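You operate a simulated robot arm through the tools that you are given. There is no shell and no other tool. Be economical: measure what you need, move in short steps, check, and stop when the job is done.

The job below is to be done with a simulated two-armed robot. You get a single attempt, and the scene is never put back.

TASK
Carry the kit crate with both arms and set it on the top of the packing bench.

It is judged by the outcome, as a careful person would: the job done as asked, and still so three seconds after it is handed in. It fails if anything else is knocked over, pushed out of place, dropped, spilled or broken.

THE ROBOT
Two 7-joint arms with two-finger parallel grippers on one trunk, on a base that drives. Base frame: it is fixed to the floor where the robot stands at the start and does not move with it; the origin is under the middle of the robot, x ahead of it, y to its left, z up. Readings come in m, degrees, newtons and seconds.
The left shoulder is at the start at [0.05, 0.161, 1.098], the right one opposite. With the tool pointing down near the work surface each hand reaches from about 0.1 to 0.52 m from the robot's upright axis, wherever it stands, measured 20 degrees to its own side. Places, roughly: top of the packing bench [2, 0, 0.8]. Payload 3.43 kg a hand.
The tool frame of a hand sits at the grasp point between the pads (the TCP): z along the fingers, y along the line on which they close. The tips reach 0.03 m beyond it. Largest opening 0.094 m; finger width 0.028, thickness 0.01; the body of the gripper, 0.05 by 0.096 m, starts 0.055 m behind the TCP.
Orientation is that of the tool frame in the base frame, as [roll, pitch, yaw] about the fixed x, y, z axes, in that order (R = Rz(yaw) Ry(pitch) Rx(roll)). With the fingers straight down and closing along the base's y, the tool's x points along the base's -x, its y along +y and its z along -z.

THE INTERFACE
- The arms move only by the tool jog_arm. It takes "left_increments", "right_increments" or both (then of equal length, played together; a hand with none holds still); each is a list of rows, each a list of 3 entries, a list of its own where there are three numbers: the shift along the tool's x, y, z in units of 20 mm (1.0 is 20 mm), then the turn, a rotation vector about the tool's x, y, z in units of 6 degrees (1.0 is 6 degrees), then the closure, from 0 (fully open) to 1 (shut). In form: [[[tx, ty, tz], [rx, ry, rz], grip], ...]. A call has 1 to 8 rows; each row shifts and turns the commanded pose from where the row before left it, along the tool's axes as they then stand. A call with a number of a shift or a turn outside -1 to 1 is refused whole. Rows are played at 5 a second. More than 0.05 m and 8.6 degrees between two rows, or a gripper value outside its range, and nothing of the call is played. A pose out of reach is approached as far as the arm can. The call stops where the force on the tool passes 40 N (or 10 N more than at its start, if that is more) or the arm is blocked; 0.2 s more then pass. Each finger travels about 0.045 m/s and halts on what it meets, pressing with about 20 N; the grip force reading is that of the motor and also rises with nothing between the fingers. The clock runs only during rows and for 0.2 s after the last one: add rows that do not move to give the fingers time. It gives the time, the measured TCP pose, the force on the tool (base axes), the opening and the grip force at its end, in the units of the frame above (readings bear some noise), with the torque about the TCP (base axes, N m) and any sound that the robot's microphone picked up.
- Cameras (640 x 400 px; columns grow to the right, rows downward): "scene" is now at [0.0949, 0.0077, 1.2016]; the picture's right is [0.08, -1.00, 0.00], its down [-0.82, -0.06, -0.57] and it looks along [0.57, 0.04, -0.82] (base axes); focal length 272 px, centre (320, 200). "left" rides on the left gripper at [0.076, -0.014, -0.103] in its tool frame; the picture's right is [0.18, 0.98, 0.00], its down [-0.75, 0.14, -0.64] and it looks along [-0.63, 0.12, 0.77] (tool axes); focal length 243 px, centre (320, 200). "right" rides on the right gripper at [0.076, 0.014, -0.102] in its tool frame; the picture's right is [-0.18, 0.98, 0.00], its down [-0.75, -0.14, -0.64] and it looks along [-0.63, -0.12, 0.77] (tool axes); focal length 243 px, centre (320, 200). There is no depth. A picture from a camera that has moved, and an enlarged one, comes with that camera's place and axes in the base frame and with its lens. The place of the scene camera against the robot may be out by one fixed shift of up to 0.025 m in any direction.
- snapshot(camera): a new picture of that camera. The clock stands still meanwhile.
- lift_body(by): slides the trunk up (or, below 0, down) by that many m; the arms and the scene camera ride with it, the base frame stays. It gives what a move gives, with no picture.
- base_move(legs): drives the robot by 1 to 6 legs, each [ahead, left, turn to the left] in m, m and degrees, along the robot's own axes; the way and the turn of a leg run together, so that a leg with both is an arc; at most 1.5 m and 180 degrees a leg. The arms and the cameras ride along, it lands a little off, and it stops where it bumps. It gives what a move gives.
- aim_head(pan, tilt): turns the head with the scene camera to pan (to the left, within 80 degrees either way) and tilt (down, from -29 to 69), counted from straight ahead of the robot. It gives what a move gives.
- inspect(camera, box): a new picture of the part [left, top, right, bottom] of that camera's present view, enlarged. The clock stands still meanwhile.
- job_done(): hands the job in; it is judged then, once.

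Work in short steps. Places have to be worked out from the pictures, the camera data and where the tool is seen: move nearer, look again, correct. Check each grasp and each placing, and mend what went wrong. You have 120 turns and 92 pictures in all, those below and enlarged ones among them. Open the grippers and draw the arms clear of the work before you hand the job in, unless the task says otherwise; then end with one line.

The tools are called after ">>>" as a command line: name --argument value ..., lists and objects as JSON in quotes. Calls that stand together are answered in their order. jog_arm: Moves the arms, as the interface text tells. Its arguments: {"type":"object","properties":{"left_increments":{"type":"array","items":{"type":"array"}},"right_increments":{"type":"array","items":{"type":"array"}}},"required":[]} The other tools are called the same way: lift_body (by) slides the trunk up or down; base_move (legs) drives the base; aim_head (pan, tilt) turns the head that bears the scene camera; snapshot (camera) takes a picture; inspect (camera, box) takes an enlarged picture of a part of a camera's view; job_done () hands the job in.

At the start:

```text
t: 0.0
left_tool_pos: [0.3788, 0.1572, 0.6647]
left_orientation: [180.0, -0.1, 180.0]
left_force: [0.3, -1.0, 0.4]
left_wrist_torque: [-0.03, 0.04, 0.03]
left_finger_gap: 0.094
left_grasp_force: 0.1
right_tool_pos: [0.3704, -0.1757, 0.6504]
right_orientation: [179.9, 0.0, 180.0]
right_force: [-0.1, 0.9, -0.3]
right_wrist_torque: [-0.01, -0.02, 0.03]
right_finger_gap: 0.094
right_grasp_force: 0.0
trunk travel left (down, up): [-0.125, 0.142]
robot x, y, heading: [-0.0025, 0.0022, 0.2]
head pan, tilt: [4.5, 55.4]
```

scene: 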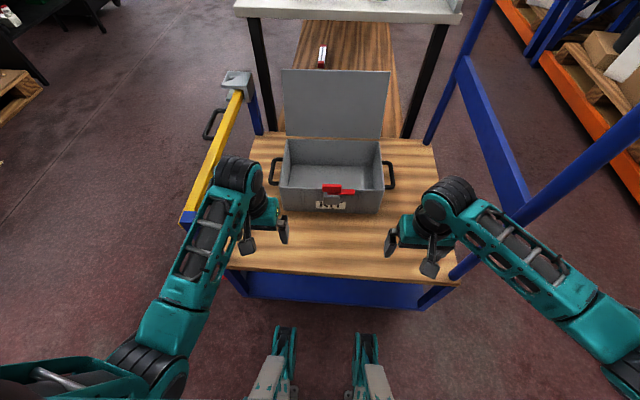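
right: 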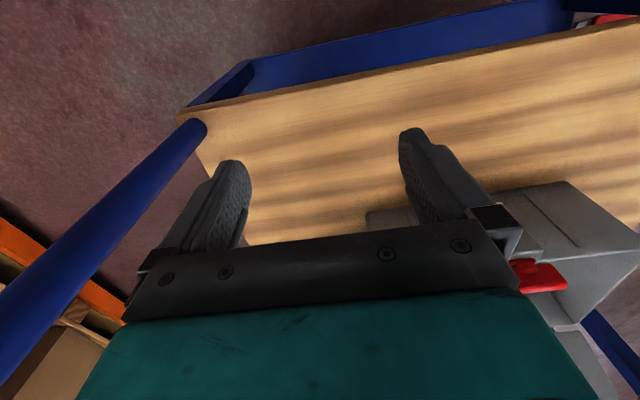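
left: 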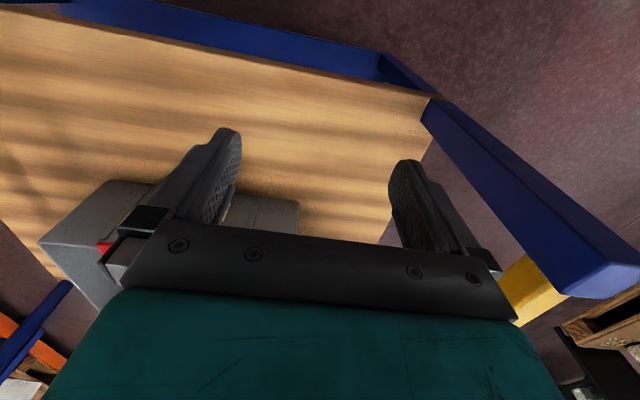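

The crate sits on a trolley shelf with its lid open and bail handles on both sides. I'll look closer at it and then at the bench ahead.

>>> inspect --camera "scene" --box '[180, 50, 480, 240]'

>>> aim_head --pan 0 --tilt 20

>>> snapshot --camera "scene"

```text
2.11 times, centred on (330, 145) of scene
camera zoom: at [0.0949, 0.0077, 1.2016], right [0.08, -1.0, 0.0], down [-0.82, -0.06, -0.57], along [0.57, 0.04, -0.82], focal length 573 px, centre (299, 316)
```

zoom: 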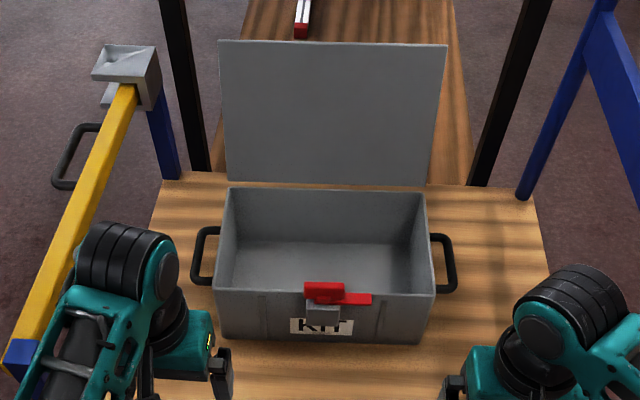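

```text
t: 1.0
left_tool_pos: [0.3779, 0.157, 0.6641]
left_orientation: [-179.9, 0.0, 180.0]
left_force: [-0.4, -0.3, -0.4]
left_wrist_torque: [0.0, 0.0, 0.04]
left_finger_gap: 0.094
left_grasp_force: 0.0
right_tool_pos: [0.3703, -0.1763, 0.6499]
right_orientation: [180.0, -0.1, 180.0]
right_force: [1.1, -0.5, 0.2]
right_wrist_torque: [0.02, -0.01, 0.0]
right_finger_gap: 0.0941
right_grasp_force: 0.1
trunk travel left (down, up): [-0.125, 0.142]
robot x, y, heading: [-0.004, -0.0025, -0.1]
head pan, tilt: [0.0, 20.0]
```

```text
87 pictures are left
camera scene: at [0.1166, 0.0021, 1.2542], right [0.0, -1.0, 0.0], down [-0.34, 0.0, -0.94], along [0.94, 0.0, -0.34], focal length 272 px, centre (320, 200)
```

scene: 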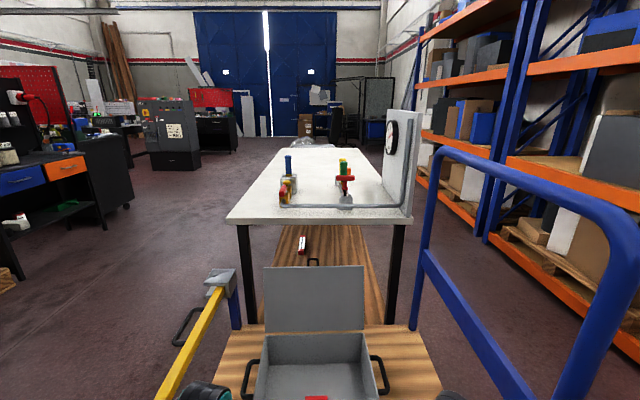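

The bench front edge is near x≈1.11, beyond the trolley, so the carry will go around by the left. First I check the floor space in front of me and the trolley underside.

>>> aim_head --pan 0 --tilt 69

>>> snapshot --camera "scene"

>>> aim_head --pan 35 --tilt 35

>>> snapshot --camera "scene"

```text
t: 2.2
left_tool_pos: [0.3783, 0.1568, 0.6645]
left_orientation: [-180.0, 0.0, -180.0]
left_force: [0.0, -0.3, -0.4]
left_wrist_torque: [0.02, -0.01, -0.02]
left_finger_gap: 0.094
left_grasp_force: 0.1
right_tool_pos: [0.3705, -0.1761, 0.6505]
right_orientation: [180.0, 0.0, 180.0]
right_force: [1.0, -0.7, 0.1]
right_wrist_torque: [0.01, 0.0, 0.03]
right_finger_gap: 0.094
right_grasp_force: 0.0
trunk travel left (down, up): [-0.125, 0.142]
robot x, y, heading: [-0.0003, 0.0031, -0.3]
head pan, tilt: [0.0, 68.8]
```

```text
86 pictures are left
camera scene: at [0.0795, 0.0021, 1.1867], right [0.0, -1.0, 0.0], down [-0.93, 0.0, -0.36], along [0.36, 0.0, -0.93], focal length 272 px, centre (320, 200)
```

scene: 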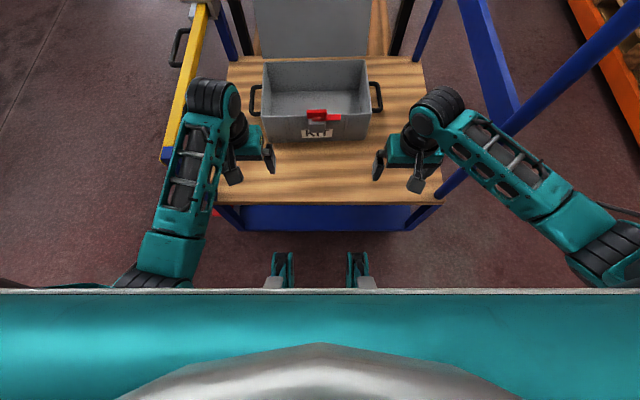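

```text
t: 3.2
left_tool_pos: [0.3784, 0.1562, 0.6639]
left_orientation: [180.0, 0.0, 180.0]
left_force: [0.2, 0.2, 0.4]
left_wrist_torque: [0.0, 0.0, 0.0]
left_finger_gap: 0.0942
left_grasp_force: 0.1
right_tool_pos: [0.3703, -0.1766, 0.6511]
right_orientation: [179.9, 0.0, 179.9]
right_force: [0.1, 0.2, 0.5]
right_wrist_torque: [-0.01, -0.02, 0.03]
right_finger_gap: 0.0938
right_grasp_force: 0.0
trunk travel left (down, up): [-0.125, 0.142]
robot x, y, heading: [-0.0029, -0.0009, 0.1]
head pan, tilt: [35.0, 35.0]
```

```text
85 pictures are left
camera scene: at [0.0957, 0.0525, 1.2303], right [0.57, -0.82, 0.0], down [-0.47, -0.33, -0.82], along [0.67, 0.47, -0.57], focal length 272 px, centre (320, 200)
```

scene: 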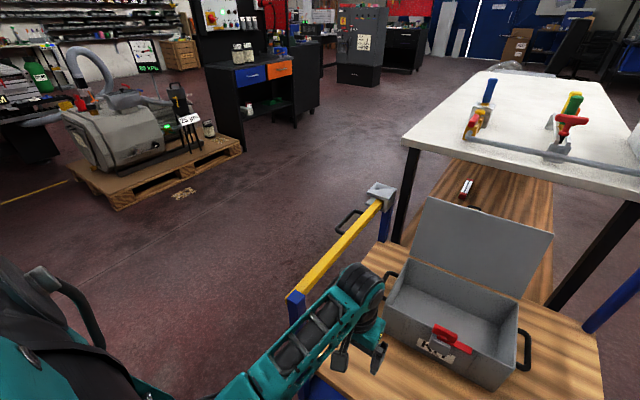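

Measuring how far I can drive forward depends on what is under the trolley top, so I enlarge the wrist views of that edge.

>>> inspect --camera "left" --box '[120, 0, 480, 220]'

>>> inspect --camera "right" --box '[160, 0, 640, 300]'

```text
1.78 times, centred on (300, 110) of left
camera zoom: at [0.3016, 0.1434, 0.7658], right [-0.18, 0.98, 0.0], down [0.75, 0.14, 0.64], along [0.63, 0.12, -0.77], focal length 431 px, centre (356, 360)
```

zoom: 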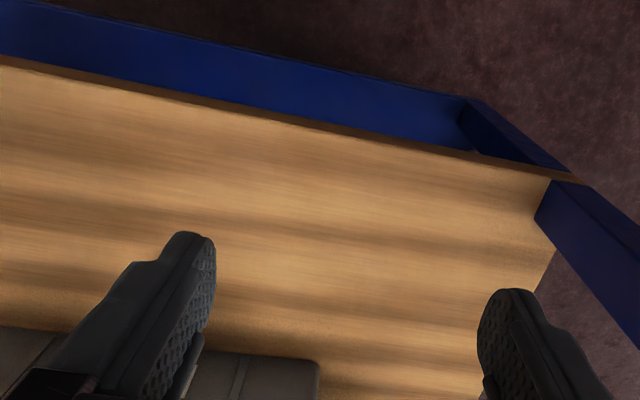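

```text
1.33 times, centred on (400, 150) of right
camera zoom: at [0.2936, -0.1621, 0.7527], right [0.18, 0.98, 0.0], down [0.75, -0.14, 0.64], along [0.63, -0.12, -0.77], focal length 324 px, centre (213, 267)
```

zoom: 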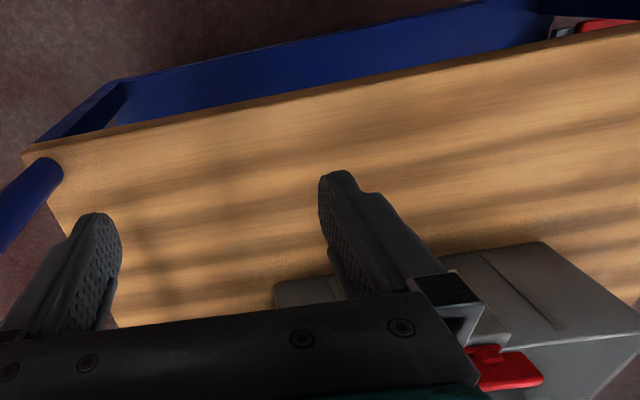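

Under the top there's an open lower deck, with about 8 cm between my feet and it. I drive ahead 6 cm, then look at the crate again.

>>> base_move --legs '[[0.06, 0, 0]]'

>>> aim_head --pan 0 --tilt 52

>>> inspect --camera "scene" --box '[200, 100, 440, 250]'

```text
t: 4.2
left_tool_pos: [0.4285, 0.1573, 0.6646]
left_orientation: [-180.0, 0.1, -179.9]
left_force: [0.3, -0.7, -0.3]
left_wrist_torque: [0.0, 0.0, 0.04]
left_finger_gap: 0.0941
left_grasp_force: 0.1
right_tool_pos: [0.4192, -0.1759, 0.6499]
right_orientation: [180.0, 0.1, 180.0]
right_force: [0.9, 0.0, -0.3]
right_wrist_torque: [-0.03, 0.0, 0.0]
right_finger_gap: 0.0938
right_grasp_force: 0.1
trunk travel left (down, up): [-0.125, 0.142]
robot x, y, heading: [0.0456, -0.0019, -0.1]
head pan, tilt: [35.0, 35.0]
stopped in leg 1: the robot was blocked; the commanded pose is now the measured one
```

```text
t: 5.3
left_tool_pos: [0.4277, 0.156, 0.6651]
left_orientation: [-180.0, 0.0, -179.9]
left_force: [-0.5, 0.2, 0.2]
left_wrist_torque: [-0.01, 0.02, 0.0]
left_finger_gap: 0.0939
left_grasp_force: 0.0
right_tool_pos: [0.42, -0.1758, 0.6509]
right_orientation: [180.0, 0.1, 180.0]
right_force: [-0.6, 0.8, 0.5]
right_wrist_torque: [0.01, 0.01, 0.0]
right_finger_gap: 0.0938
right_grasp_force: 0.2
trunk travel left (down, up): [-0.125, 0.142]
robot x, y, heading: [0.0491, -0.0026, -0.1]
head pan, tilt: [0.0, 52.0]
```

```text
2.67 times, centred on (320, 175) of scene
camera zoom: at [0.1467, 0.0022, 1.206], right [0.0, -1.0, 0.0], down [-0.79, 0.0, -0.62], along [0.62, 0.0, -0.79], focal length 725 px, centre (320, 267)
```

zoom: 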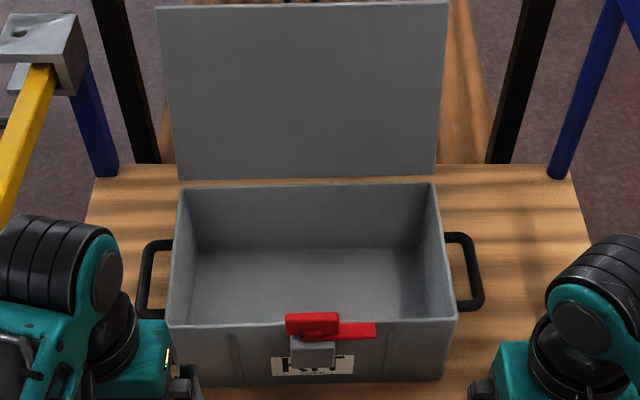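

The base just touches the trolley after 4.9 cm, which is enough. I judge the handle bars at left (0.65, 0.20) and right (0.66, −0.18), z≈0.54; I reach forward over them at z≈0.665 with half-closed fingers, in two stages.

>>> jog_arm --left_increments '[[[-0.925, 0.196, 0], [0, 0, 0], 0.2], [[-0.925, 0.196, 0], [0, 0, 0], 0.4], [[-0.925, 0.196, 0], [0, 0, 0], 0.52], [[-0.925, 0.196, 0], [0, 0, 0], 0.52], [[-0.925, 0.196, 0], [0, 0, 0], 0.52], [[-0.925, 0.196, 0], [0, 0, 0], 0.52]]' --right_increments '[[[-1, -0.02, -0.125], [0, 0, 0], 0.2], [[-1, -0.02, -0.125], [0, 0, 0], 0.4], [[-1, -0.02, -0.125], [0, 0, 0], 0.52], [[-1, -0.02, -0.125], [0, 0, 0], 0.52], [[-1, -0.02, -0.125], [0, 0, 0], 0.52], [[-1, -0.02, -0.125], [0, 0, 0], 0.52]]'

>>> snapshot --camera "scene"

```text
t: 6.7
left_tool_pos: [0.5402, 0.1826, 0.6665]
left_orientation: [-179.9, 0.1, -179.9]
left_force: [-0.2, -0.3, -0.7]
left_wrist_torque: [0.04, 0.01, -0.03]
left_finger_gap: 0.0453
left_grasp_force: 0.2
right_tool_pos: [0.5387, -0.1786, 0.6652]
right_orientation: [-179.9, 0.0, -179.9]
right_force: [0.1, -0.2, 0.4]
right_wrist_torque: [0.01, -0.02, -0.01]
right_finger_gap: 0.0452
right_grasp_force: 0.0
trunk travel left (down, up): [-0.125, 0.142]
robot x, y, heading: [0.0476, 0.002, 0.1]
head pan, tilt: [0.0, 52.0]
```

```text
81 pictures are left
camera scene: at [0.1467, 0.0022, 1.206], right [0.0, -1.0, 0.0], down [-0.79, 0.0, -0.62], along [0.62, 0.0, -0.79], focal length 272 px, centre (320, 200)
```

scene: 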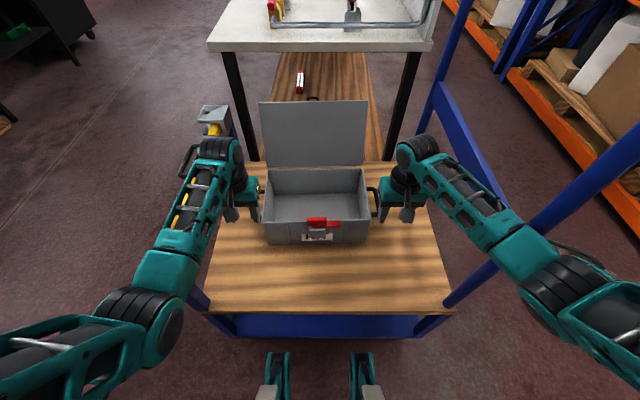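

The left forearm lies over the yellow bar, with clearance still to be judged. I continue to above the handles.

>>> jog_arm --left_increments '[[[-0.92, 0.17, 0], [0, 0, 0], 0.52], [[-0.92, 0.17, 0], [0, 0, 0], 0.52], [[-0.92, 0.17, 0], [0, 0, 0], 0.52], [[-0.92, 0.17, 0], [0, 0, 0], 0.52], [[-0.92, 0.17, 0], [0, 0, 0], 0.52], [[-0.92, 0.17, 0], [0, 0, 0], 0.52]]' --right_increments '[[[-1, -0.02, 0], [0, 0, 0], 0.52], [[-1, -0.02, 0], [0, 0, 0], 0.52], [[-1, -0.02, 0], [0, 0, 0], 0.52], [[-1, -0.02, 0], [0, 0, 0], 0.52], [[-1, -0.02, 0], [0, 0, 0], 0.52], [[-1, -0.02, 0], [0, 0, 0], 0.52]]'

>>> snapshot --camera "scene"

>>> snapshot --camera "left"

>>> snapshot --camera "right"

```text
t: 8.1
left_tool_pos: [0.6485, 0.2011, 0.668]
left_orientation: [-180.0, 0.2, -180.0]
left_force: [1.1, 0.3, 0.2]
left_wrist_torque: [-0.04, -0.05, -0.05]
left_finger_gap: 0.0452
left_grasp_force: 0.0
left hand out of reach, approached as far as the arm can: row 6
right_tool_pos: [0.6449, -0.1803, 0.6671]
right_orientation: [179.9, 0.2, -179.9]
right_force: [-0.3, 0.6, -0.6]
right_wrist_torque: [0.04, -0.04, 0.01]
right_finger_gap: 0.045
right_grasp_force: 0.0
right hand out of reach, approached as far as the arm can: row 6
trunk travel left (down, up): [-0.125, 0.142]
robot x, y, heading: [0.0484, 0.0, -0.2]
head pan, tilt: [0.0, 52.0]
```

```text
80 pictures are left
camera scene: at [0.1466, 0.0018, 1.2059], right [0.0, -1.0, 0.0], down [-0.79, 0.0, -0.62], along [0.62, 0.0, -0.79], focal length 272 px, centre (320, 200)
```

scene: 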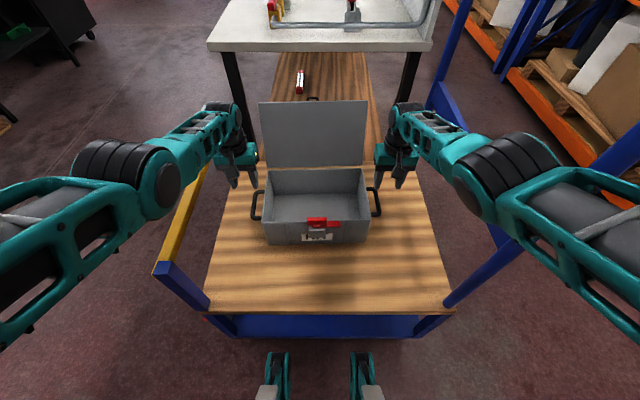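

```text
79 pictures are left
camera left: at [0.5692, 0.1876, 0.7688], right [-0.18, 0.98, 0.0], down [0.75, 0.14, 0.64], along [0.63, 0.12, -0.76], focal length 243 px, centre (320, 200)
```

left: 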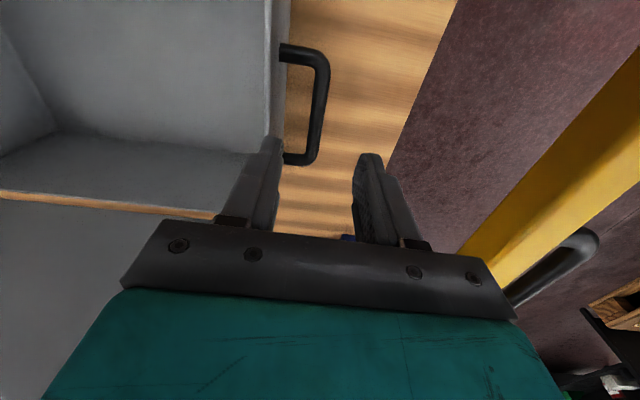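

```text
78 pictures are left
camera right: at [0.5687, -0.1664, 0.7696], right [0.18, 0.98, 0.0], down [0.75, -0.14, 0.65], along [0.63, -0.12, -0.76], focal length 243 px, centre (320, 200)
```

right: 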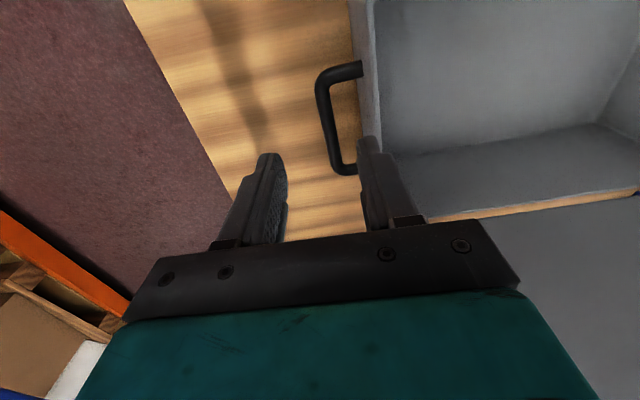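

Wrist views put the left bar at about (0.65, 0.203) and right at (0.665, −0.175), both near z≈0.54. I nudge the right hand 6 mm inward and lower the trunk 8 cm, tips just above the bars.

>>> jog_arm --left_increments '[[[0, 0.1, 0], [0, 0, 0], 0.52]]' --right_increments '[[[0, 0.3, 0], [0, 0, 0], 0.52]]'

>>> lift_body --by -0.075

>>> snapshot --camera "left"

>>> snapshot --camera "right"

>>> snapshot --camera "scene"

```text
t: 8.5
left_tool_pos: [0.6461, 0.2031, 0.6675]
left_orientation: [-179.9, 0.0, -180.0]
left_force: [0.2, 0.5, 0.1]
left_wrist_torque: [-0.03, -0.01, 0.01]
left_finger_gap: 0.0449
left_grasp_force: 0.0
right_tool_pos: [0.6443, -0.1744, 0.6661]
right_orientation: [-180.0, 0.2, 179.9]
right_force: [0.5, 0.9, 0.6]
right_wrist_torque: [-0.02, 0.01, 0.03]
right_finger_gap: 0.0451
right_grasp_force: 0.1
trunk travel left (down, up): [-0.125, 0.142]
robot x, y, heading: [0.0487, 0.0005, 0.1]
head pan, tilt: [0.0, 52.0]
```

```text
t: 9.6
left_tool_pos: [0.6457, 0.203, 0.5919]
left_orientation: [-179.9, 0.1, -180.0]
left_force: [-0.6, 0.8, 0.0]
left_wrist_torque: [0.0, -0.01, -0.04]
left_finger_gap: 0.045
left_grasp_force: 0.1
right_tool_pos: [0.6442, -0.1755, 0.592]
right_orientation: [-180.0, 0.1, 179.9]
right_force: [-0.8, 0.1, 0.6]
right_wrist_torque: [-0.01, 0.01, -0.02]
right_finger_gap: 0.0449
right_grasp_force: 0.0
trunk travel left (down, up): [-0.05, 0.217]
robot x, y, heading: [0.0502, 0.0024, 0.0]
head pan, tilt: [0.0, 52.0]
```

```text
77 pictures are left
camera left: at [0.5683, 0.19, 0.6938], right [-0.19, 0.98, 0.0], down [0.75, 0.14, 0.64], along [0.63, 0.12, -0.77], focal length 243 px, centre (320, 200)
```

left: 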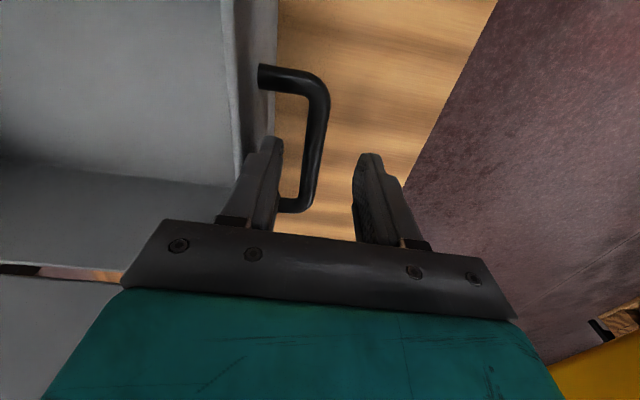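

```text
76 pictures are left
camera right: at [0.5679, -0.1605, 0.6948], right [0.18, 0.98, 0.0], down [0.75, -0.14, 0.64], along [0.63, -0.12, -0.77], focal length 243 px, centre (320, 200)
```

right: 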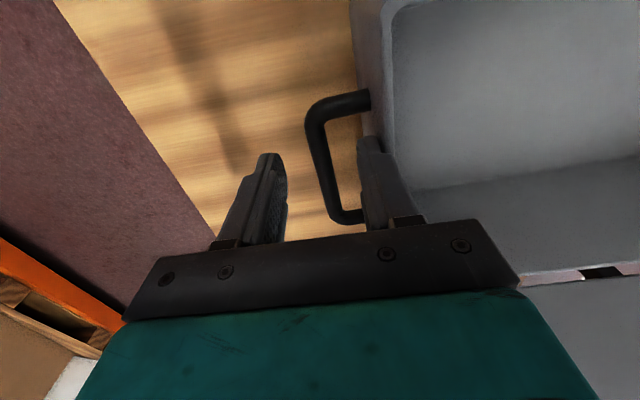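

```text
75 pictures are left
camera scene: at [0.1465, 0.0021, 1.131], right [0.0, -1.0, 0.0], down [-0.79, 0.0, -0.62], along [0.62, 0.0, -0.79], focal length 272 px, centre (320, 200)
```

scene: 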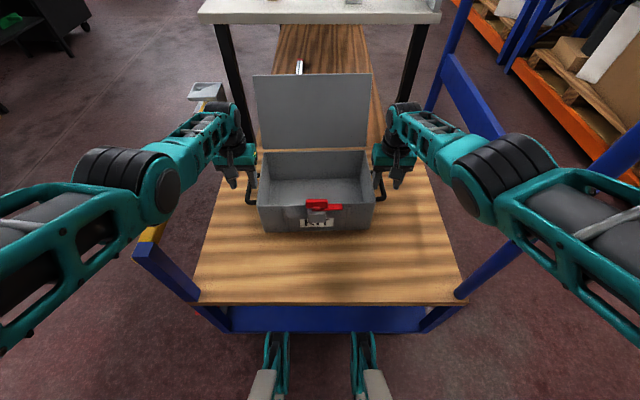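

The bars lie between the fingers at y≈0.200 and −0.171. I centre the hands, narrow the opening to 38 mm so the inner fingers clear the crate walls, and lower 44 mm.

>>> jog_arm --left_increments '[[[0, -0.15, 0], [0, 0, 0], 0.6], [[0, 0, 0], [0, 0, 0], 0.6]]' --right_increments '[[[0, 0.2, 0], [0, 0, 0], 0.6], [[0, 0, 0], [0, 0, 0], 0.6]]'

>>> lift_body --by -0.044

>>> snapshot --camera "left"

>>> snapshot --camera "right"

>>> inspect --camera "scene" --box '[200, 80, 440, 230]'

```text
t: 10.2
left_tool_pos: [0.6448, 0.1994, 0.5927]
left_orientation: [-179.9, 0.0, -179.9]
left_force: [0.3, -0.5, -0.1]
left_wrist_torque: [0.03, 0.03, 0.02]
left_finger_gap: 0.0375
left_grasp_force: 0.1
right_tool_pos: [0.6446, -0.1699, 0.5923]
right_orientation: [180.0, 0.1, 180.0]
right_force: [-0.5, 0.5, 0.0]
right_wrist_torque: [0.03, 0.0, 0.06]
right_finger_gap: 0.0376
right_grasp_force: 0.1
trunk travel left (down, up): [-0.05, 0.217]
robot x, y, heading: [0.05, -0.0008, -0.0]
head pan, tilt: [0.0, 52.0]
```

```text
t: 10.7
left_tool_pos: [0.6454, 0.1988, 0.5765]
left_orientation: [180.0, 0.2, 179.9]
left_force: [0.3, 0.3, 0.3]
left_wrist_torque: [-0.02, -0.01, 0.0]
left_finger_gap: 0.0377
left_grasp_force: 0.1
right_tool_pos: [0.6491, -0.1693, 0.5863]
right_orientation: [179.8, 0.9, -179.7]
right_force: [-2.9, -1.5, 14.9]
right_wrist_torque: [0.46, 0.23, 0.13]
right_finger_gap: 0.0367
right_grasp_force: 0.1
trunk travel left (down, up): [-0.033, 0.234]
robot x, y, heading: [0.0491, 0.002, -0.1]
head pan, tilt: [0.0, 52.0]
stopped: the force on the tool passed its limit (the readings are from after the stop); the commanded pose is now the measured one
```

```text
74 pictures are left
camera left: at [0.5681, 0.1862, 0.6774], right [-0.18, 0.98, 0.0], down [0.75, 0.14, 0.65], along [0.63, 0.12, -0.76], focal length 243 px, centre (320, 200)
```

left: 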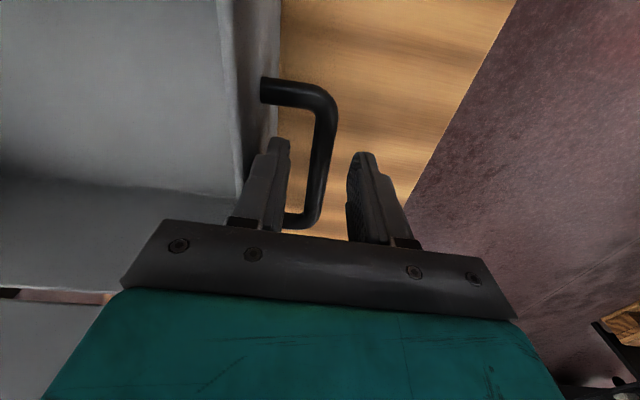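

```text
73 pictures are left
camera right: at [0.5721, -0.1554, 0.6875], right [0.18, 0.98, 0.01], down [0.74, -0.14, 0.65], along [0.64, -0.11, -0.76], focal length 243 px, centre (320, 200)
```

right: 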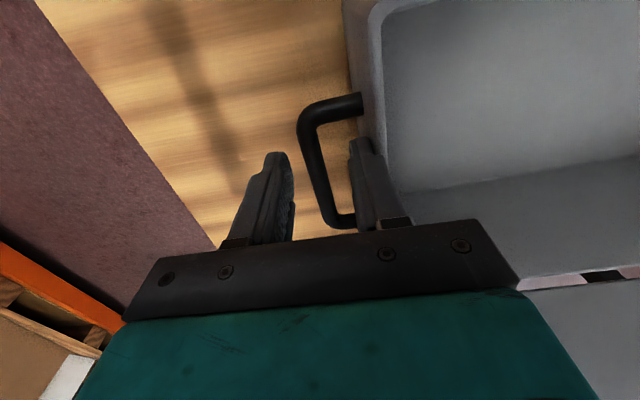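

```text
2.67 times, centred on (320, 155) of scene
camera zoom: at [0.1454, 0.0021, 1.1142], right [0.0, -1.0, 0.0], down [-0.79, 0.0, -0.62], along [0.62, 0.0, -0.79], focal length 725 px, centre (320, 320)
```

zoom: 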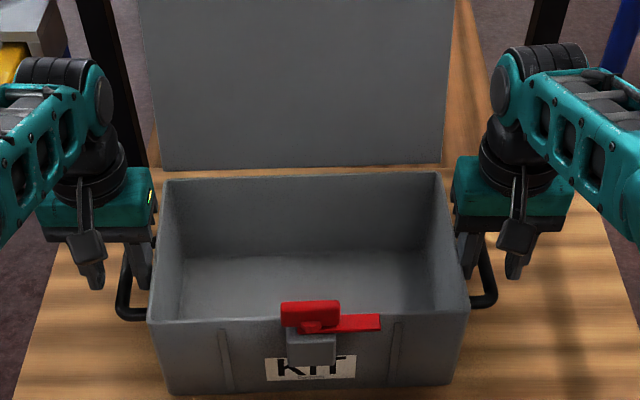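

The right inner fingertip touched the crate rim. I raise 2 cm, narrow both openings to 26 mm and shift each hand slightly outward so the inner fingers sit close to the bars.

>>> lift_body --by 0.02

>>> jog_arm --left_increments '[[[0, 0.2, 0], [0, 0, 0], 0.72], [[0, 0, 0], [0, 0, 0], 0.72]]' --right_increments '[[[0.1, -0.1, 0], [0, 0.15, 0], 0.72], [[0, 0, 0], [0, 0, 0], 0.72]]'

>>> snapshot --camera "right"

>>> snapshot --camera "left"

```text
t: 11.3
left_tool_pos: [0.6465, 0.1993, 0.5959]
left_orientation: [180.0, 0.1, -180.0]
left_force: [0.1, -0.1, 0.0]
left_wrist_torque: [-0.03, 0.0, -0.01]
left_finger_gap: 0.0377
left_grasp_force: 0.0
right_tool_pos: [0.6493, -0.1686, 0.6018]
right_orientation: [179.8, 0.7, -179.8]
right_force: [0.2, -0.1, -0.3]
right_wrist_torque: [0.0, -0.02, 0.0]
right_finger_gap: 0.0376
right_grasp_force: 0.0
trunk travel left (down, up): [-0.053, 0.214]
robot x, y, heading: [0.0501, -0.0011, 0.0]
head pan, tilt: [0.0, 52.0]
```

```text
t: 11.9
left_tool_pos: [0.6461, 0.2032, 0.595]
left_orientation: [180.0, 0.1, 179.9]
left_force: [0.9, -1.0, -0.5]
left_wrist_torque: [-0.01, 0.01, 0.0]
left_finger_gap: 0.0262
left_grasp_force: 0.0
right_tool_pos: [0.6467, -0.1724, 0.6024]
right_orientation: [179.7, -0.2, -179.9]
right_force: [-0.1, 0.4, -0.8]
right_wrist_torque: [0.0, -0.03, 0.01]
right_finger_gap: 0.0263
right_grasp_force: 0.0
trunk travel left (down, up): [-0.053, 0.214]
robot x, y, heading: [0.0477, -0.0008, 0.2]
head pan, tilt: [0.0, 52.0]
```

```text
71 pictures are left
camera right: at [0.5706, -0.158, 0.7057], right [0.18, 0.98, 0.0], down [0.76, -0.14, 0.64], along [0.63, -0.11, -0.77], focal length 243 px, centre (320, 200)
```

right: 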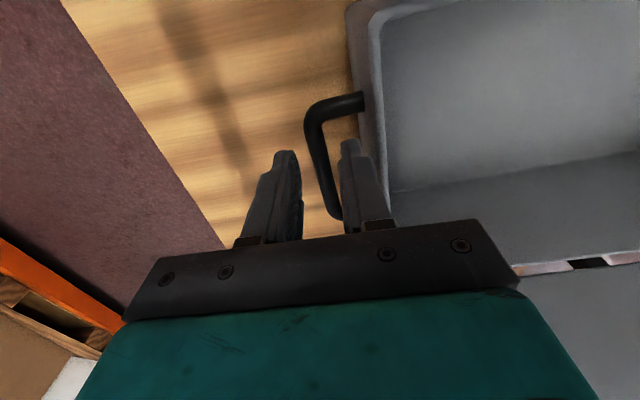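

```text
70 pictures are left
camera left: at [0.5685, 0.1902, 0.6966], right [-0.18, 0.98, 0.0], down [0.75, 0.14, 0.64], along [0.63, 0.12, -0.77], focal length 243 px, centre (320, 200)
```

left: 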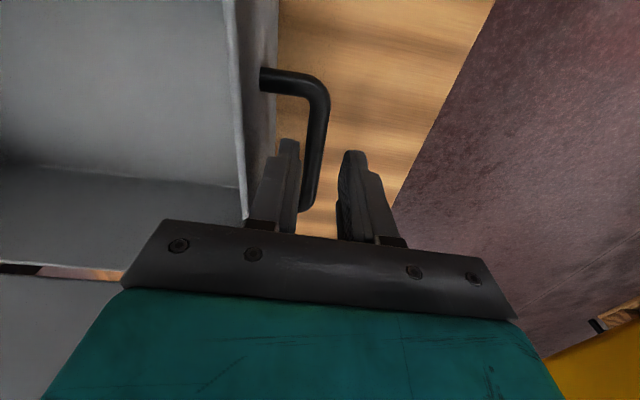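

Both bars are centred between the narrowed fingers and the inner fingers clear the rim. I lower 47 mm.

>>> lift_body --by -0.047

>>> snapshot --camera "right"

>>> snapshot --camera "left"

```text
t: 12.8
left_tool_pos: [0.6461, 0.2036, 0.5484]
left_orientation: [180.0, 0.1, -180.0]
left_force: [0.6, -0.1, -0.3]
left_wrist_torque: [0.01, 0.01, 0.0]
left_finger_gap: 0.0262
left_grasp_force: 0.1
right_tool_pos: [0.6467, -0.1711, 0.5552]
right_orientation: [179.8, -0.2, -179.8]
right_force: [-0.1, -0.6, 1.2]
right_wrist_torque: [0.0, -0.04, -0.03]
right_finger_gap: 0.0262
right_grasp_force: 0.1
trunk travel left (down, up): [-0.006, 0.261]
robot x, y, heading: [0.0471, -0.0005, 0.2]
head pan, tilt: [0.0, 52.0]
```

```text
69 pictures are left
camera right: at [0.57, -0.1579, 0.6581], right [0.18, 0.98, 0.0], down [0.76, -0.14, 0.64], along [0.63, -0.11, -0.77], focal length 243 px, centre (320, 200)
```

right: 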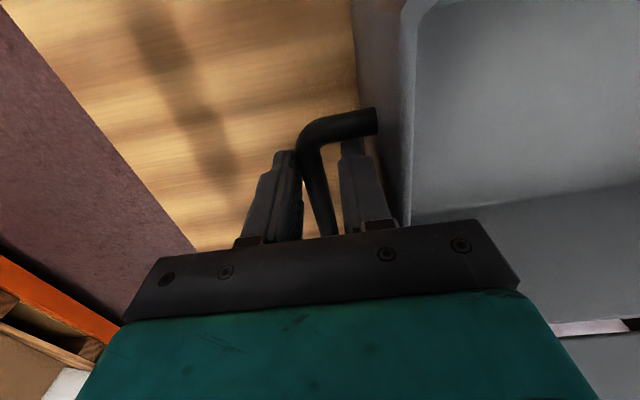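

```text
68 pictures are left
camera left: at [0.5684, 0.1904, 0.6497], right [-0.18, 0.98, 0.0], down [0.75, 0.14, 0.64], along [0.63, 0.12, -0.77], focal length 243 px, centre (320, 200)
```

left: 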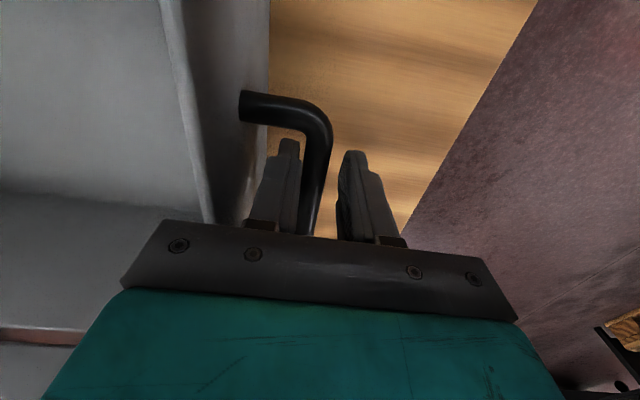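

The fingers straddle both bars. I bring the right hand 6 mm lower to match and close both grippers slowly.

>>> jog_arm --left_increments '[[[0, 0, 0], [0, 0, 0], 0.72], [[0, 0, 0.1], [0, 0, 0], 0.72], [[0, 0, 0], [0, 0, 0], 0.85], [[0, 0, 0], [0, 0, 0], 1], [[0, 0, 0], [0, 0, 0], 1], [[0, 0, 0], [0, 0, 0], 1]]' --right_increments '[[[0, 0, 0.2], [0, 0, 0], 0.72], [[0, 0, 0.2], [0, 0, 0], 0.72], [[0, 0, 0], [0, 0, 0], 0.85], [[0, 0, 0], [0, 0, 0], 1], [[0, 0, 0], [0, 0, 0], 1], [[0, 0, 0], [0, 0, 0], 1]]'

>>> snapshot --camera "right"

>>> snapshot --camera "left"

```text
t: 14.2
left_tool_pos: [0.645, 0.2023, 0.5466]
left_orientation: [180.0, 0.2, 180.0]
left_force: [-1.0, -5.8, 2.5]
left_wrist_torque: [-0.06, 0.07, 0.16]
left_finger_gap: 0.0136
left_grasp_force: 20.1
right_tool_pos: [0.6434, -0.1709, 0.5498]
right_orientation: [179.8, -0.2, -179.8]
right_force: [-1.1, 2.8, 0.2]
right_wrist_torque: [-0.04, 0.0, -0.13]
right_finger_gap: 0.0157
right_grasp_force: 20.1
right hand out of reach, approached as far as the arm can: row 2
trunk travel left (down, up): [-0.006, 0.261]
robot x, y, heading: [0.0456, -0.0005, -0.2]
head pan, tilt: [0.0, 52.0]
```

```text
67 pictures are left
camera right: at [0.5666, -0.1579, 0.6515], right [0.18, 0.98, 0.0], down [0.76, -0.14, 0.64], along [0.63, -0.11, -0.77], focal length 243 px, centre (320, 200)
```

right: 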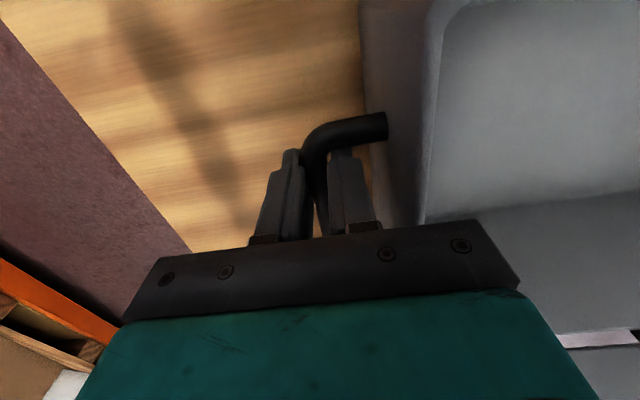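

```text
66 pictures are left
camera left: at [0.5681, 0.1897, 0.6478], right [-0.18, 0.98, 0.0], down [0.75, 0.14, 0.64], along [0.63, 0.12, -0.77], focal length 243 px, centre (320, 200)
```

left: 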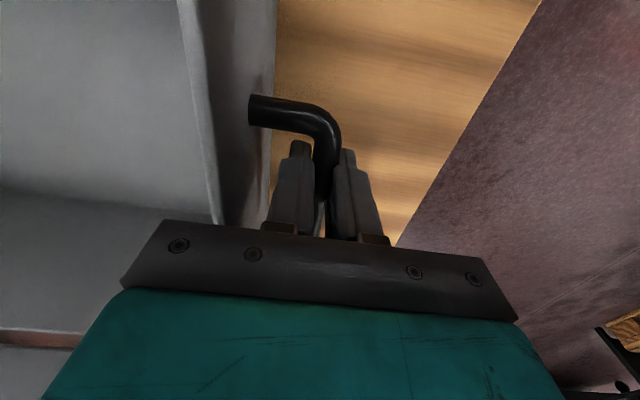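

Both grippers hold a ~14 mm bar at 20 N. I lift the trunk 3 cm as a test and look for tilt.

>>> lift_body --by 0.03

>>> snapshot --camera "scene"

>>> snapshot --camera "left"

```text
t: 15.0
left_tool_pos: [0.6447, 0.2028, 0.5756]
left_orientation: [-180.0, 0.0, -179.9]
left_force: [0.6, -3.9, -3.9]
left_wrist_torque: [0.02, 0.17, 0.25]
left_finger_gap: 0.0138
left_grasp_force: 19.6
right_tool_pos: [0.6442, -0.1724, 0.5777]
right_orientation: [179.7, -0.3, -179.9]
right_force: [0.1, 4.3, -3.2]
right_wrist_torque: [0.19, 0.04, -0.17]
right_finger_gap: 0.0156
right_grasp_force: 19.8
trunk travel left (down, up): [-0.036, 0.231]
robot x, y, heading: [0.0492, 0.0038, 0.1]
head pan, tilt: [0.0, 52.0]
```

```text
65 pictures are left
camera scene: at [0.1473, 0.0021, 1.1171], right [0.0, -1.0, 0.0], down [-0.79, 0.0, -0.61], along [0.61, 0.0, -0.79], focal length 272 px, centre (320, 200)
```

scene: 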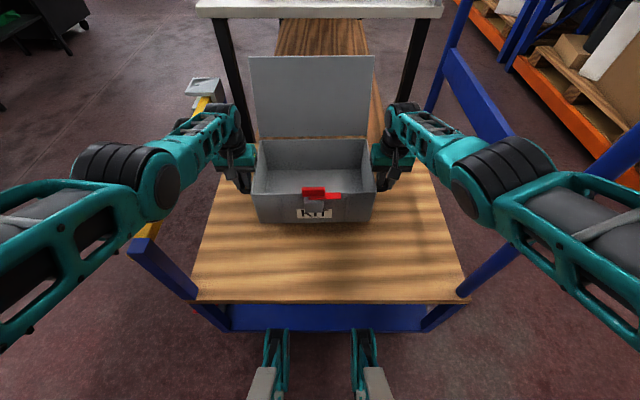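

```text
64 pictures are left
camera left: at [0.5682, 0.1901, 0.6768], right [-0.18, 0.98, 0.0], down [0.75, 0.14, 0.64], along [0.63, 0.12, -0.77], focal length 243 px, centre (320, 200)
```

left: 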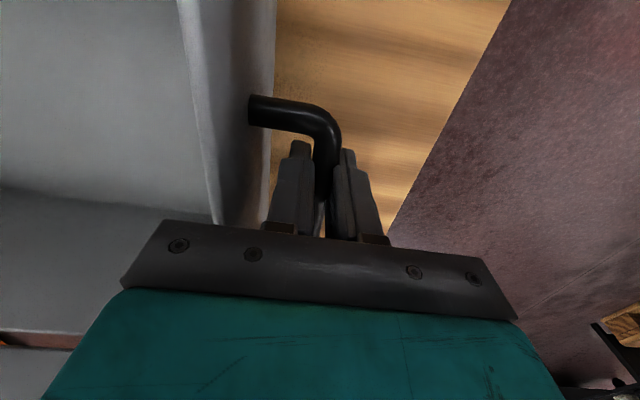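

Each hand carries only ~3.5 N and the crate keeps its attitude in the grip. I lift another 10 cm and check.

>>> lift_body --by 0.1

>>> snapshot --camera "scene"

>>> snapshot --camera "right"

```text
t: 16.3
left_tool_pos: [0.6446, 0.2029, 0.6763]
left_orientation: [-179.9, 0.1, 180.0]
left_force: [0.3, -7.0, -3.5]
left_wrist_torque: [-0.05, 0.24, 0.17]
left_finger_gap: 0.0139
left_grasp_force: 20.0
right_tool_pos: [0.6441, -0.1709, 0.6777]
right_orientation: [179.8, -0.3, -179.8]
right_force: [-0.2, 6.1, -3.1]
right_wrist_torque: [0.08, -0.01, -0.22]
right_finger_gap: 0.0154
right_grasp_force: 20.4
trunk travel left (down, up): [-0.136, 0.131]
robot x, y, heading: [0.0471, 0.0009, -0.2]
head pan, tilt: [0.0, 52.0]
```

```text
63 pictures are left
camera scene: at [0.1474, 0.0021, 1.217], right [0.0, -1.0, 0.0], down [-0.79, 0.0, -0.61], along [0.61, 0.0, -0.79], focal length 272 px, centre (320, 200)
```

scene: 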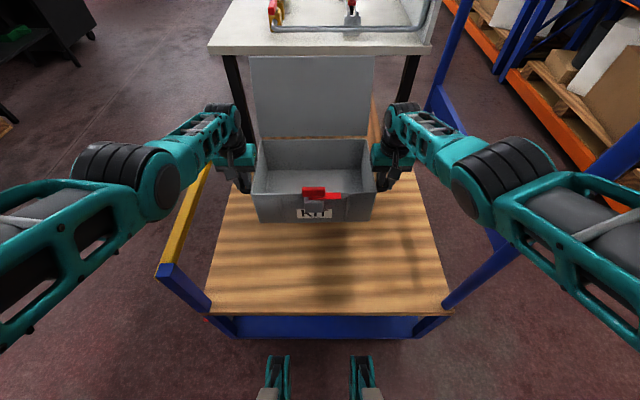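

```text
62 pictures are left
camera right: at [0.5672, -0.1579, 0.7812], right [0.18, 0.98, 0.0], down [0.76, -0.14, 0.64], along [0.63, -0.11, -0.77], focal length 243 px, centre (320, 200)
```

right: 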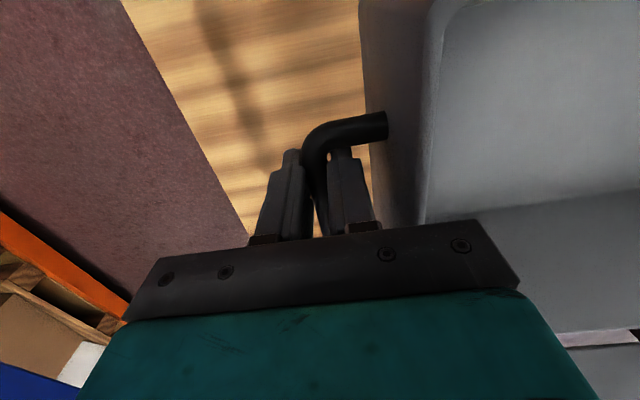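

The crate is clear and level. I raise a further 12 cm so it clears the gate bar, back off 20 cm, and look left and behind for the route.

>>> lift_body --by 0.12

>>> base_move --legs '[[-0.2, 0, 0]]'

>>> aim_head --pan 80 --tilt 35

>>> snapshot --camera "scene"

>>> aim_head --pan 40 --tilt 25

>>> snapshot --camera "scene"

```text
t: 17.8
left_tool_pos: [0.6451, 0.2028, 0.7956]
left_orientation: [-180.0, 0.1, 180.0]
left_force: [-1.3, -7.2, -3.1]
left_wrist_torque: [-0.04, 0.17, 0.19]
left_finger_gap: 0.0135
left_grasp_force: 19.9
right_tool_pos: [0.643, -0.1707, 0.7982]
right_orientation: [179.8, -0.3, -179.7]
right_force: [-0.2, 8.5, -3.0]
right_wrist_torque: [0.15, 0.02, -0.2]
right_finger_gap: 0.0153
right_grasp_force: 20.2
trunk travel left (down, up): [-0.256, 0.011]
robot x, y, heading: [0.0462, 0.0013, -0.1]
head pan, tilt: [0.0, 52.0]
```

```text
t: 19.4
left_tool_pos: [0.4474, 0.2033, 0.7954]
left_orientation: [180.0, 0.1, -179.8]
left_force: [-0.5, -8.9, -1.9]
left_wrist_torque: [-0.06, 0.16, 0.19]
left_finger_gap: 0.0138
left_grasp_force: 20.0
right_tool_pos: [0.4449, -0.1713, 0.7979]
right_orientation: [179.7, -0.2, -179.8]
right_force: [1.0, 8.1, -2.7]
right_wrist_torque: [0.11, 0.0, -0.24]
right_finger_gap: 0.0152
right_grasp_force: 20.3
trunk travel left (down, up): [-0.256, 0.011]
robot x, y, heading: [-0.1525, 0.0032, -0.0]
head pan, tilt: [0.0, 52.0]
```

```text
t: 20.9
left_tool_pos: [0.4476, 0.2031, 0.7967]
left_orientation: [180.0, 0.1, -179.9]
left_force: [-0.6, -0.4, -3.0]
left_wrist_torque: [-0.01, 0.19, 0.16]
left_finger_gap: 0.0137
left_grasp_force: 20.0
right_tool_pos: [0.4462, -0.1712, 0.798]
right_orientation: [179.8, -0.2, -179.8]
right_force: [-0.5, 0.9, -3.1]
right_wrist_torque: [0.02, 0.05, -0.11]
right_finger_gap: 0.015
right_grasp_force: 20.0
trunk travel left (down, up): [-0.256, 0.011]
robot x, y, heading: [-0.15, -0.0003, -0.1]
head pan, tilt: [80.0, 35.0]
```

```text
61 pictures are left
camera scene: at [-0.1104, 0.0887, 1.3615], right [0.98, -0.17, 0.0], down [-0.1, -0.56, -0.82], along [0.14, 0.81, -0.57], focal length 272 px, centre (320, 200)
```

scene: 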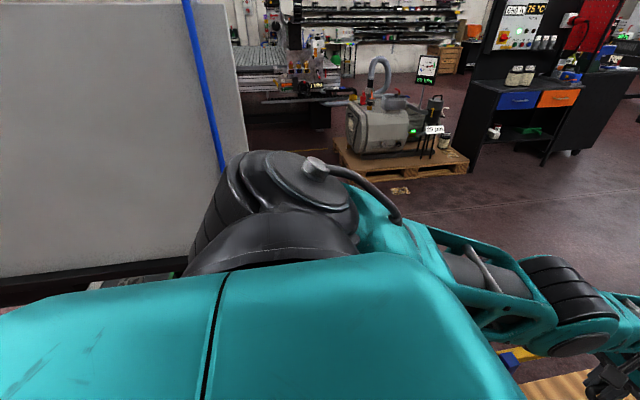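

```text
t: 22.0
left_tool_pos: [0.4477, 0.203, 0.7962]
left_orientation: [-180.0, 0.1, -179.9]
left_force: [0.1, -0.8, -3.2]
left_wrist_torque: [-0.03, 0.16, 0.16]
left_finger_gap: 0.014
left_grasp_force: 20.2
right_tool_pos: [0.4446, -0.1713, 0.7987]
right_orientation: [179.9, -0.1, -179.8]
right_force: [0.4, 0.8, -3.7]
right_wrist_torque: [0.03, 0.03, -0.17]
right_finger_gap: 0.015
right_grasp_force: 19.8
trunk travel left (down, up): [-0.256, 0.011]
robot x, y, heading: [-0.151, -0.0005, -0.1]
head pan, tilt: [40.0, 25.0]
```

```text
60 pictures are left
camera scene: at [-0.0552, 0.0614, 1.3772], right [0.64, -0.77, 0.0], down [-0.32, -0.27, -0.91], along [0.69, 0.58, -0.42], focal length 272 px, centre (320, 200)
```

scene: 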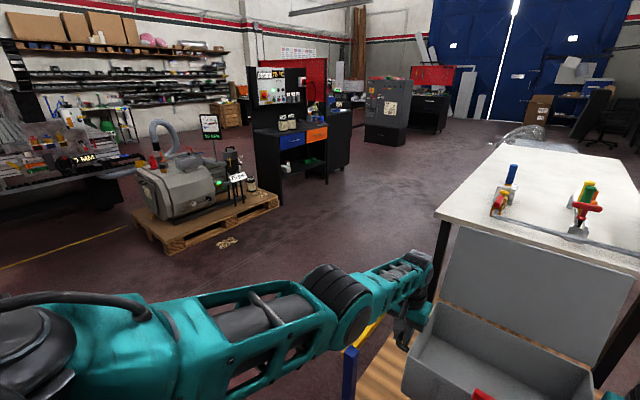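

Route on the left is clear: floor free between the bench and the pallet at y≈2.2. I raise the crate 16 cm with both arms in step, so its bottom is at about 0.87.

>>> jog_arm --left_increments '[[[0, 0, -0.5], [0, 0, 0], 1], [[0, 0, -1], [0, 0, 0], 1], [[0, 0, -1], [0, 0, 0], 1], [[0, 0, -1], [0, 0, 0], 1], [[0, 0, -1], [0, 0, 0], 1], [[0, 0, -1], [0, 0, 0], 1], [[0, 0, -1], [0, 0, 0], 1], [[0, 0, -0.5], [0, 0, 0], 1]]' --right_increments '[[[0, 0, -0.5], [0, 0, 0], 1], [[0, 0, -1], [0, 0, 0], 1], [[0, 0, -1], [0, 0, 0], 1], [[0, 0, -1], [0, 0, 0], 1], [[0, 0, -1], [0, 0, 0], 1], [[0, 0, -1], [0, 0, 0], 1], [[0, 0, -1], [0, 0, 0], 1], [[0, 0, -0.5], [0, 0, 0], 1]]'

>>> aim_head --pan 0 --tilt 40

>>> snapshot --camera "scene"

```text
t: 23.8
left_tool_pos: [0.4471, 0.2016, 0.9374]
left_orientation: [-179.8, 0.0, 179.9]
left_force: [0.7, -7.7, -2.8]
left_wrist_torque: [-0.07, 0.3, 0.22]
left_finger_gap: 0.0137
left_grasp_force: 20.2
right_tool_pos: [0.4455, -0.1712, 0.939]
right_orientation: [179.7, -0.2, -179.7]
right_force: [0.3, 7.9, -3.0]
right_wrist_torque: [0.08, -0.14, -0.04]
right_finger_gap: 0.0147
right_grasp_force: 19.6
trunk travel left (down, up): [-0.256, 0.011]
robot x, y, heading: [-0.1468, 0.0019, 0.1]
head pan, tilt: [40.0, 25.0]
```

```text
t: 24.9
left_tool_pos: [0.4472, 0.2034, 0.9369]
left_orientation: [-179.8, 0.1, -180.0]
left_force: [-0.7, -16.5, -4.0]
left_wrist_torque: [-0.14, 0.11, 0.22]
left_finger_gap: 0.0139
left_grasp_force: 19.7
right_tool_pos: [0.4453, -0.1715, 0.9392]
right_orientation: [179.7, -0.2, -179.8]
right_force: [-0.6, 16.5, -2.7]
right_wrist_torque: [0.18, 0.04, -0.06]
right_finger_gap: 0.0144
right_grasp_force: 19.6
trunk travel left (down, up): [-0.256, 0.011]
robot x, y, heading: [-0.152, -0.0018, 0.3]
head pan, tilt: [0.0, 40.0]
```

```text
59 pictures are left
camera scene: at [-0.0407, 0.0022, 1.3539], right [0.0, -1.0, 0.0], down [-0.64, 0.0, -0.77], along [0.77, 0.0, -0.64], focal length 272 px, centre (320, 200)
```

scene: 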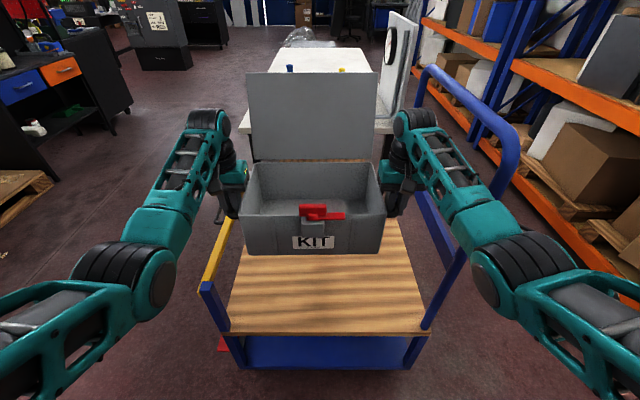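

A 16 N stretch between the hands has built up; I move each 3 mm inward to relieve it, then strafe left 0.4 m as a first stage (the crate passes 20 cm above the gate bar).

>>> jog_arm --left_increments '[[[0, -0.1, 0], [0, 0, 0], 1], [[0, -0.05, 0], [0, 0, 0], 1]]' --right_increments '[[[0, 0.1, 0], [0, 0, 0], 1], [[0, 0.05, 0], [0, 0, 0], 1]]'

>>> base_move --legs '[[0, 0.4, 0]]'

>>> snapshot --camera "scene"

```text
t: 25.5
left_tool_pos: [0.4468, 0.203, 0.9362]
left_orientation: [179.9, 0.2, -179.9]
left_force: [0.4, -0.7, -3.7]
left_wrist_torque: [-0.07, 0.12, -0.14]
left_finger_gap: 0.0136
left_grasp_force: 19.8
right_tool_pos: [0.4471, -0.1704, 0.9381]
right_orientation: [179.9, -0.3, -179.9]
right_force: [-0.8, 0.5, -2.4]
right_wrist_torque: [0.18, 0.11, 0.22]
right_finger_gap: 0.0143
right_grasp_force: 19.6
trunk travel left (down, up): [-0.256, 0.011]
robot x, y, heading: [-0.1501, -0.0005, 0.1]
head pan, tilt: [0.0, 40.0]
```

```text
t: 27.4
left_tool_pos: [0.4484, 0.4502, 0.9348]
left_orientation: [179.6, -0.2, -179.6]
left_force: [-0.1, 0.0, -3.1]
left_wrist_torque: [-0.01, 0.15, -0.25]
left_finger_gap: 0.0139
left_grasp_force: 20.1
right_tool_pos: [0.4471, 0.0769, 0.9368]
right_orientation: [179.8, -0.4, -179.7]
right_force: [1.2, -0.6, -3.2]
right_wrist_torque: [-0.02, 0.04, 0.19]
right_finger_gap: 0.0147
right_grasp_force: 20.1
trunk travel left (down, up): [-0.256, 0.011]
robot x, y, heading: [-0.1458, 0.2416, -0.0]
head pan, tilt: [0.0, 40.0]
stopped in leg 1: the robot was blocked; the commanded pose is now the measured one
```

```text
58 pictures are left
camera scene: at [-0.0383, 0.2461, 1.3539], right [0.0, -1.0, 0.0], down [-0.64, 0.0, -0.77], along [0.77, 0.0, -0.64], focal length 272 px, centre (320, 200)
```

scene: 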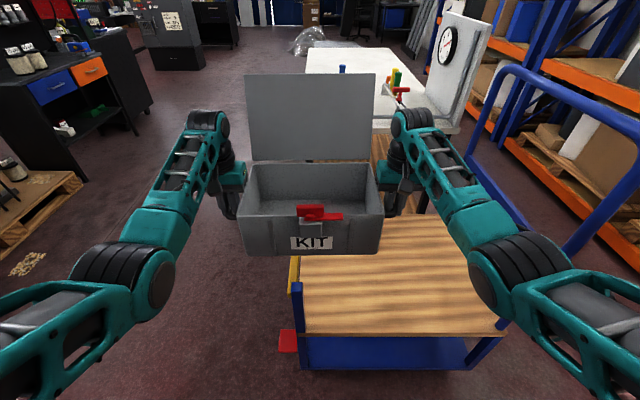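

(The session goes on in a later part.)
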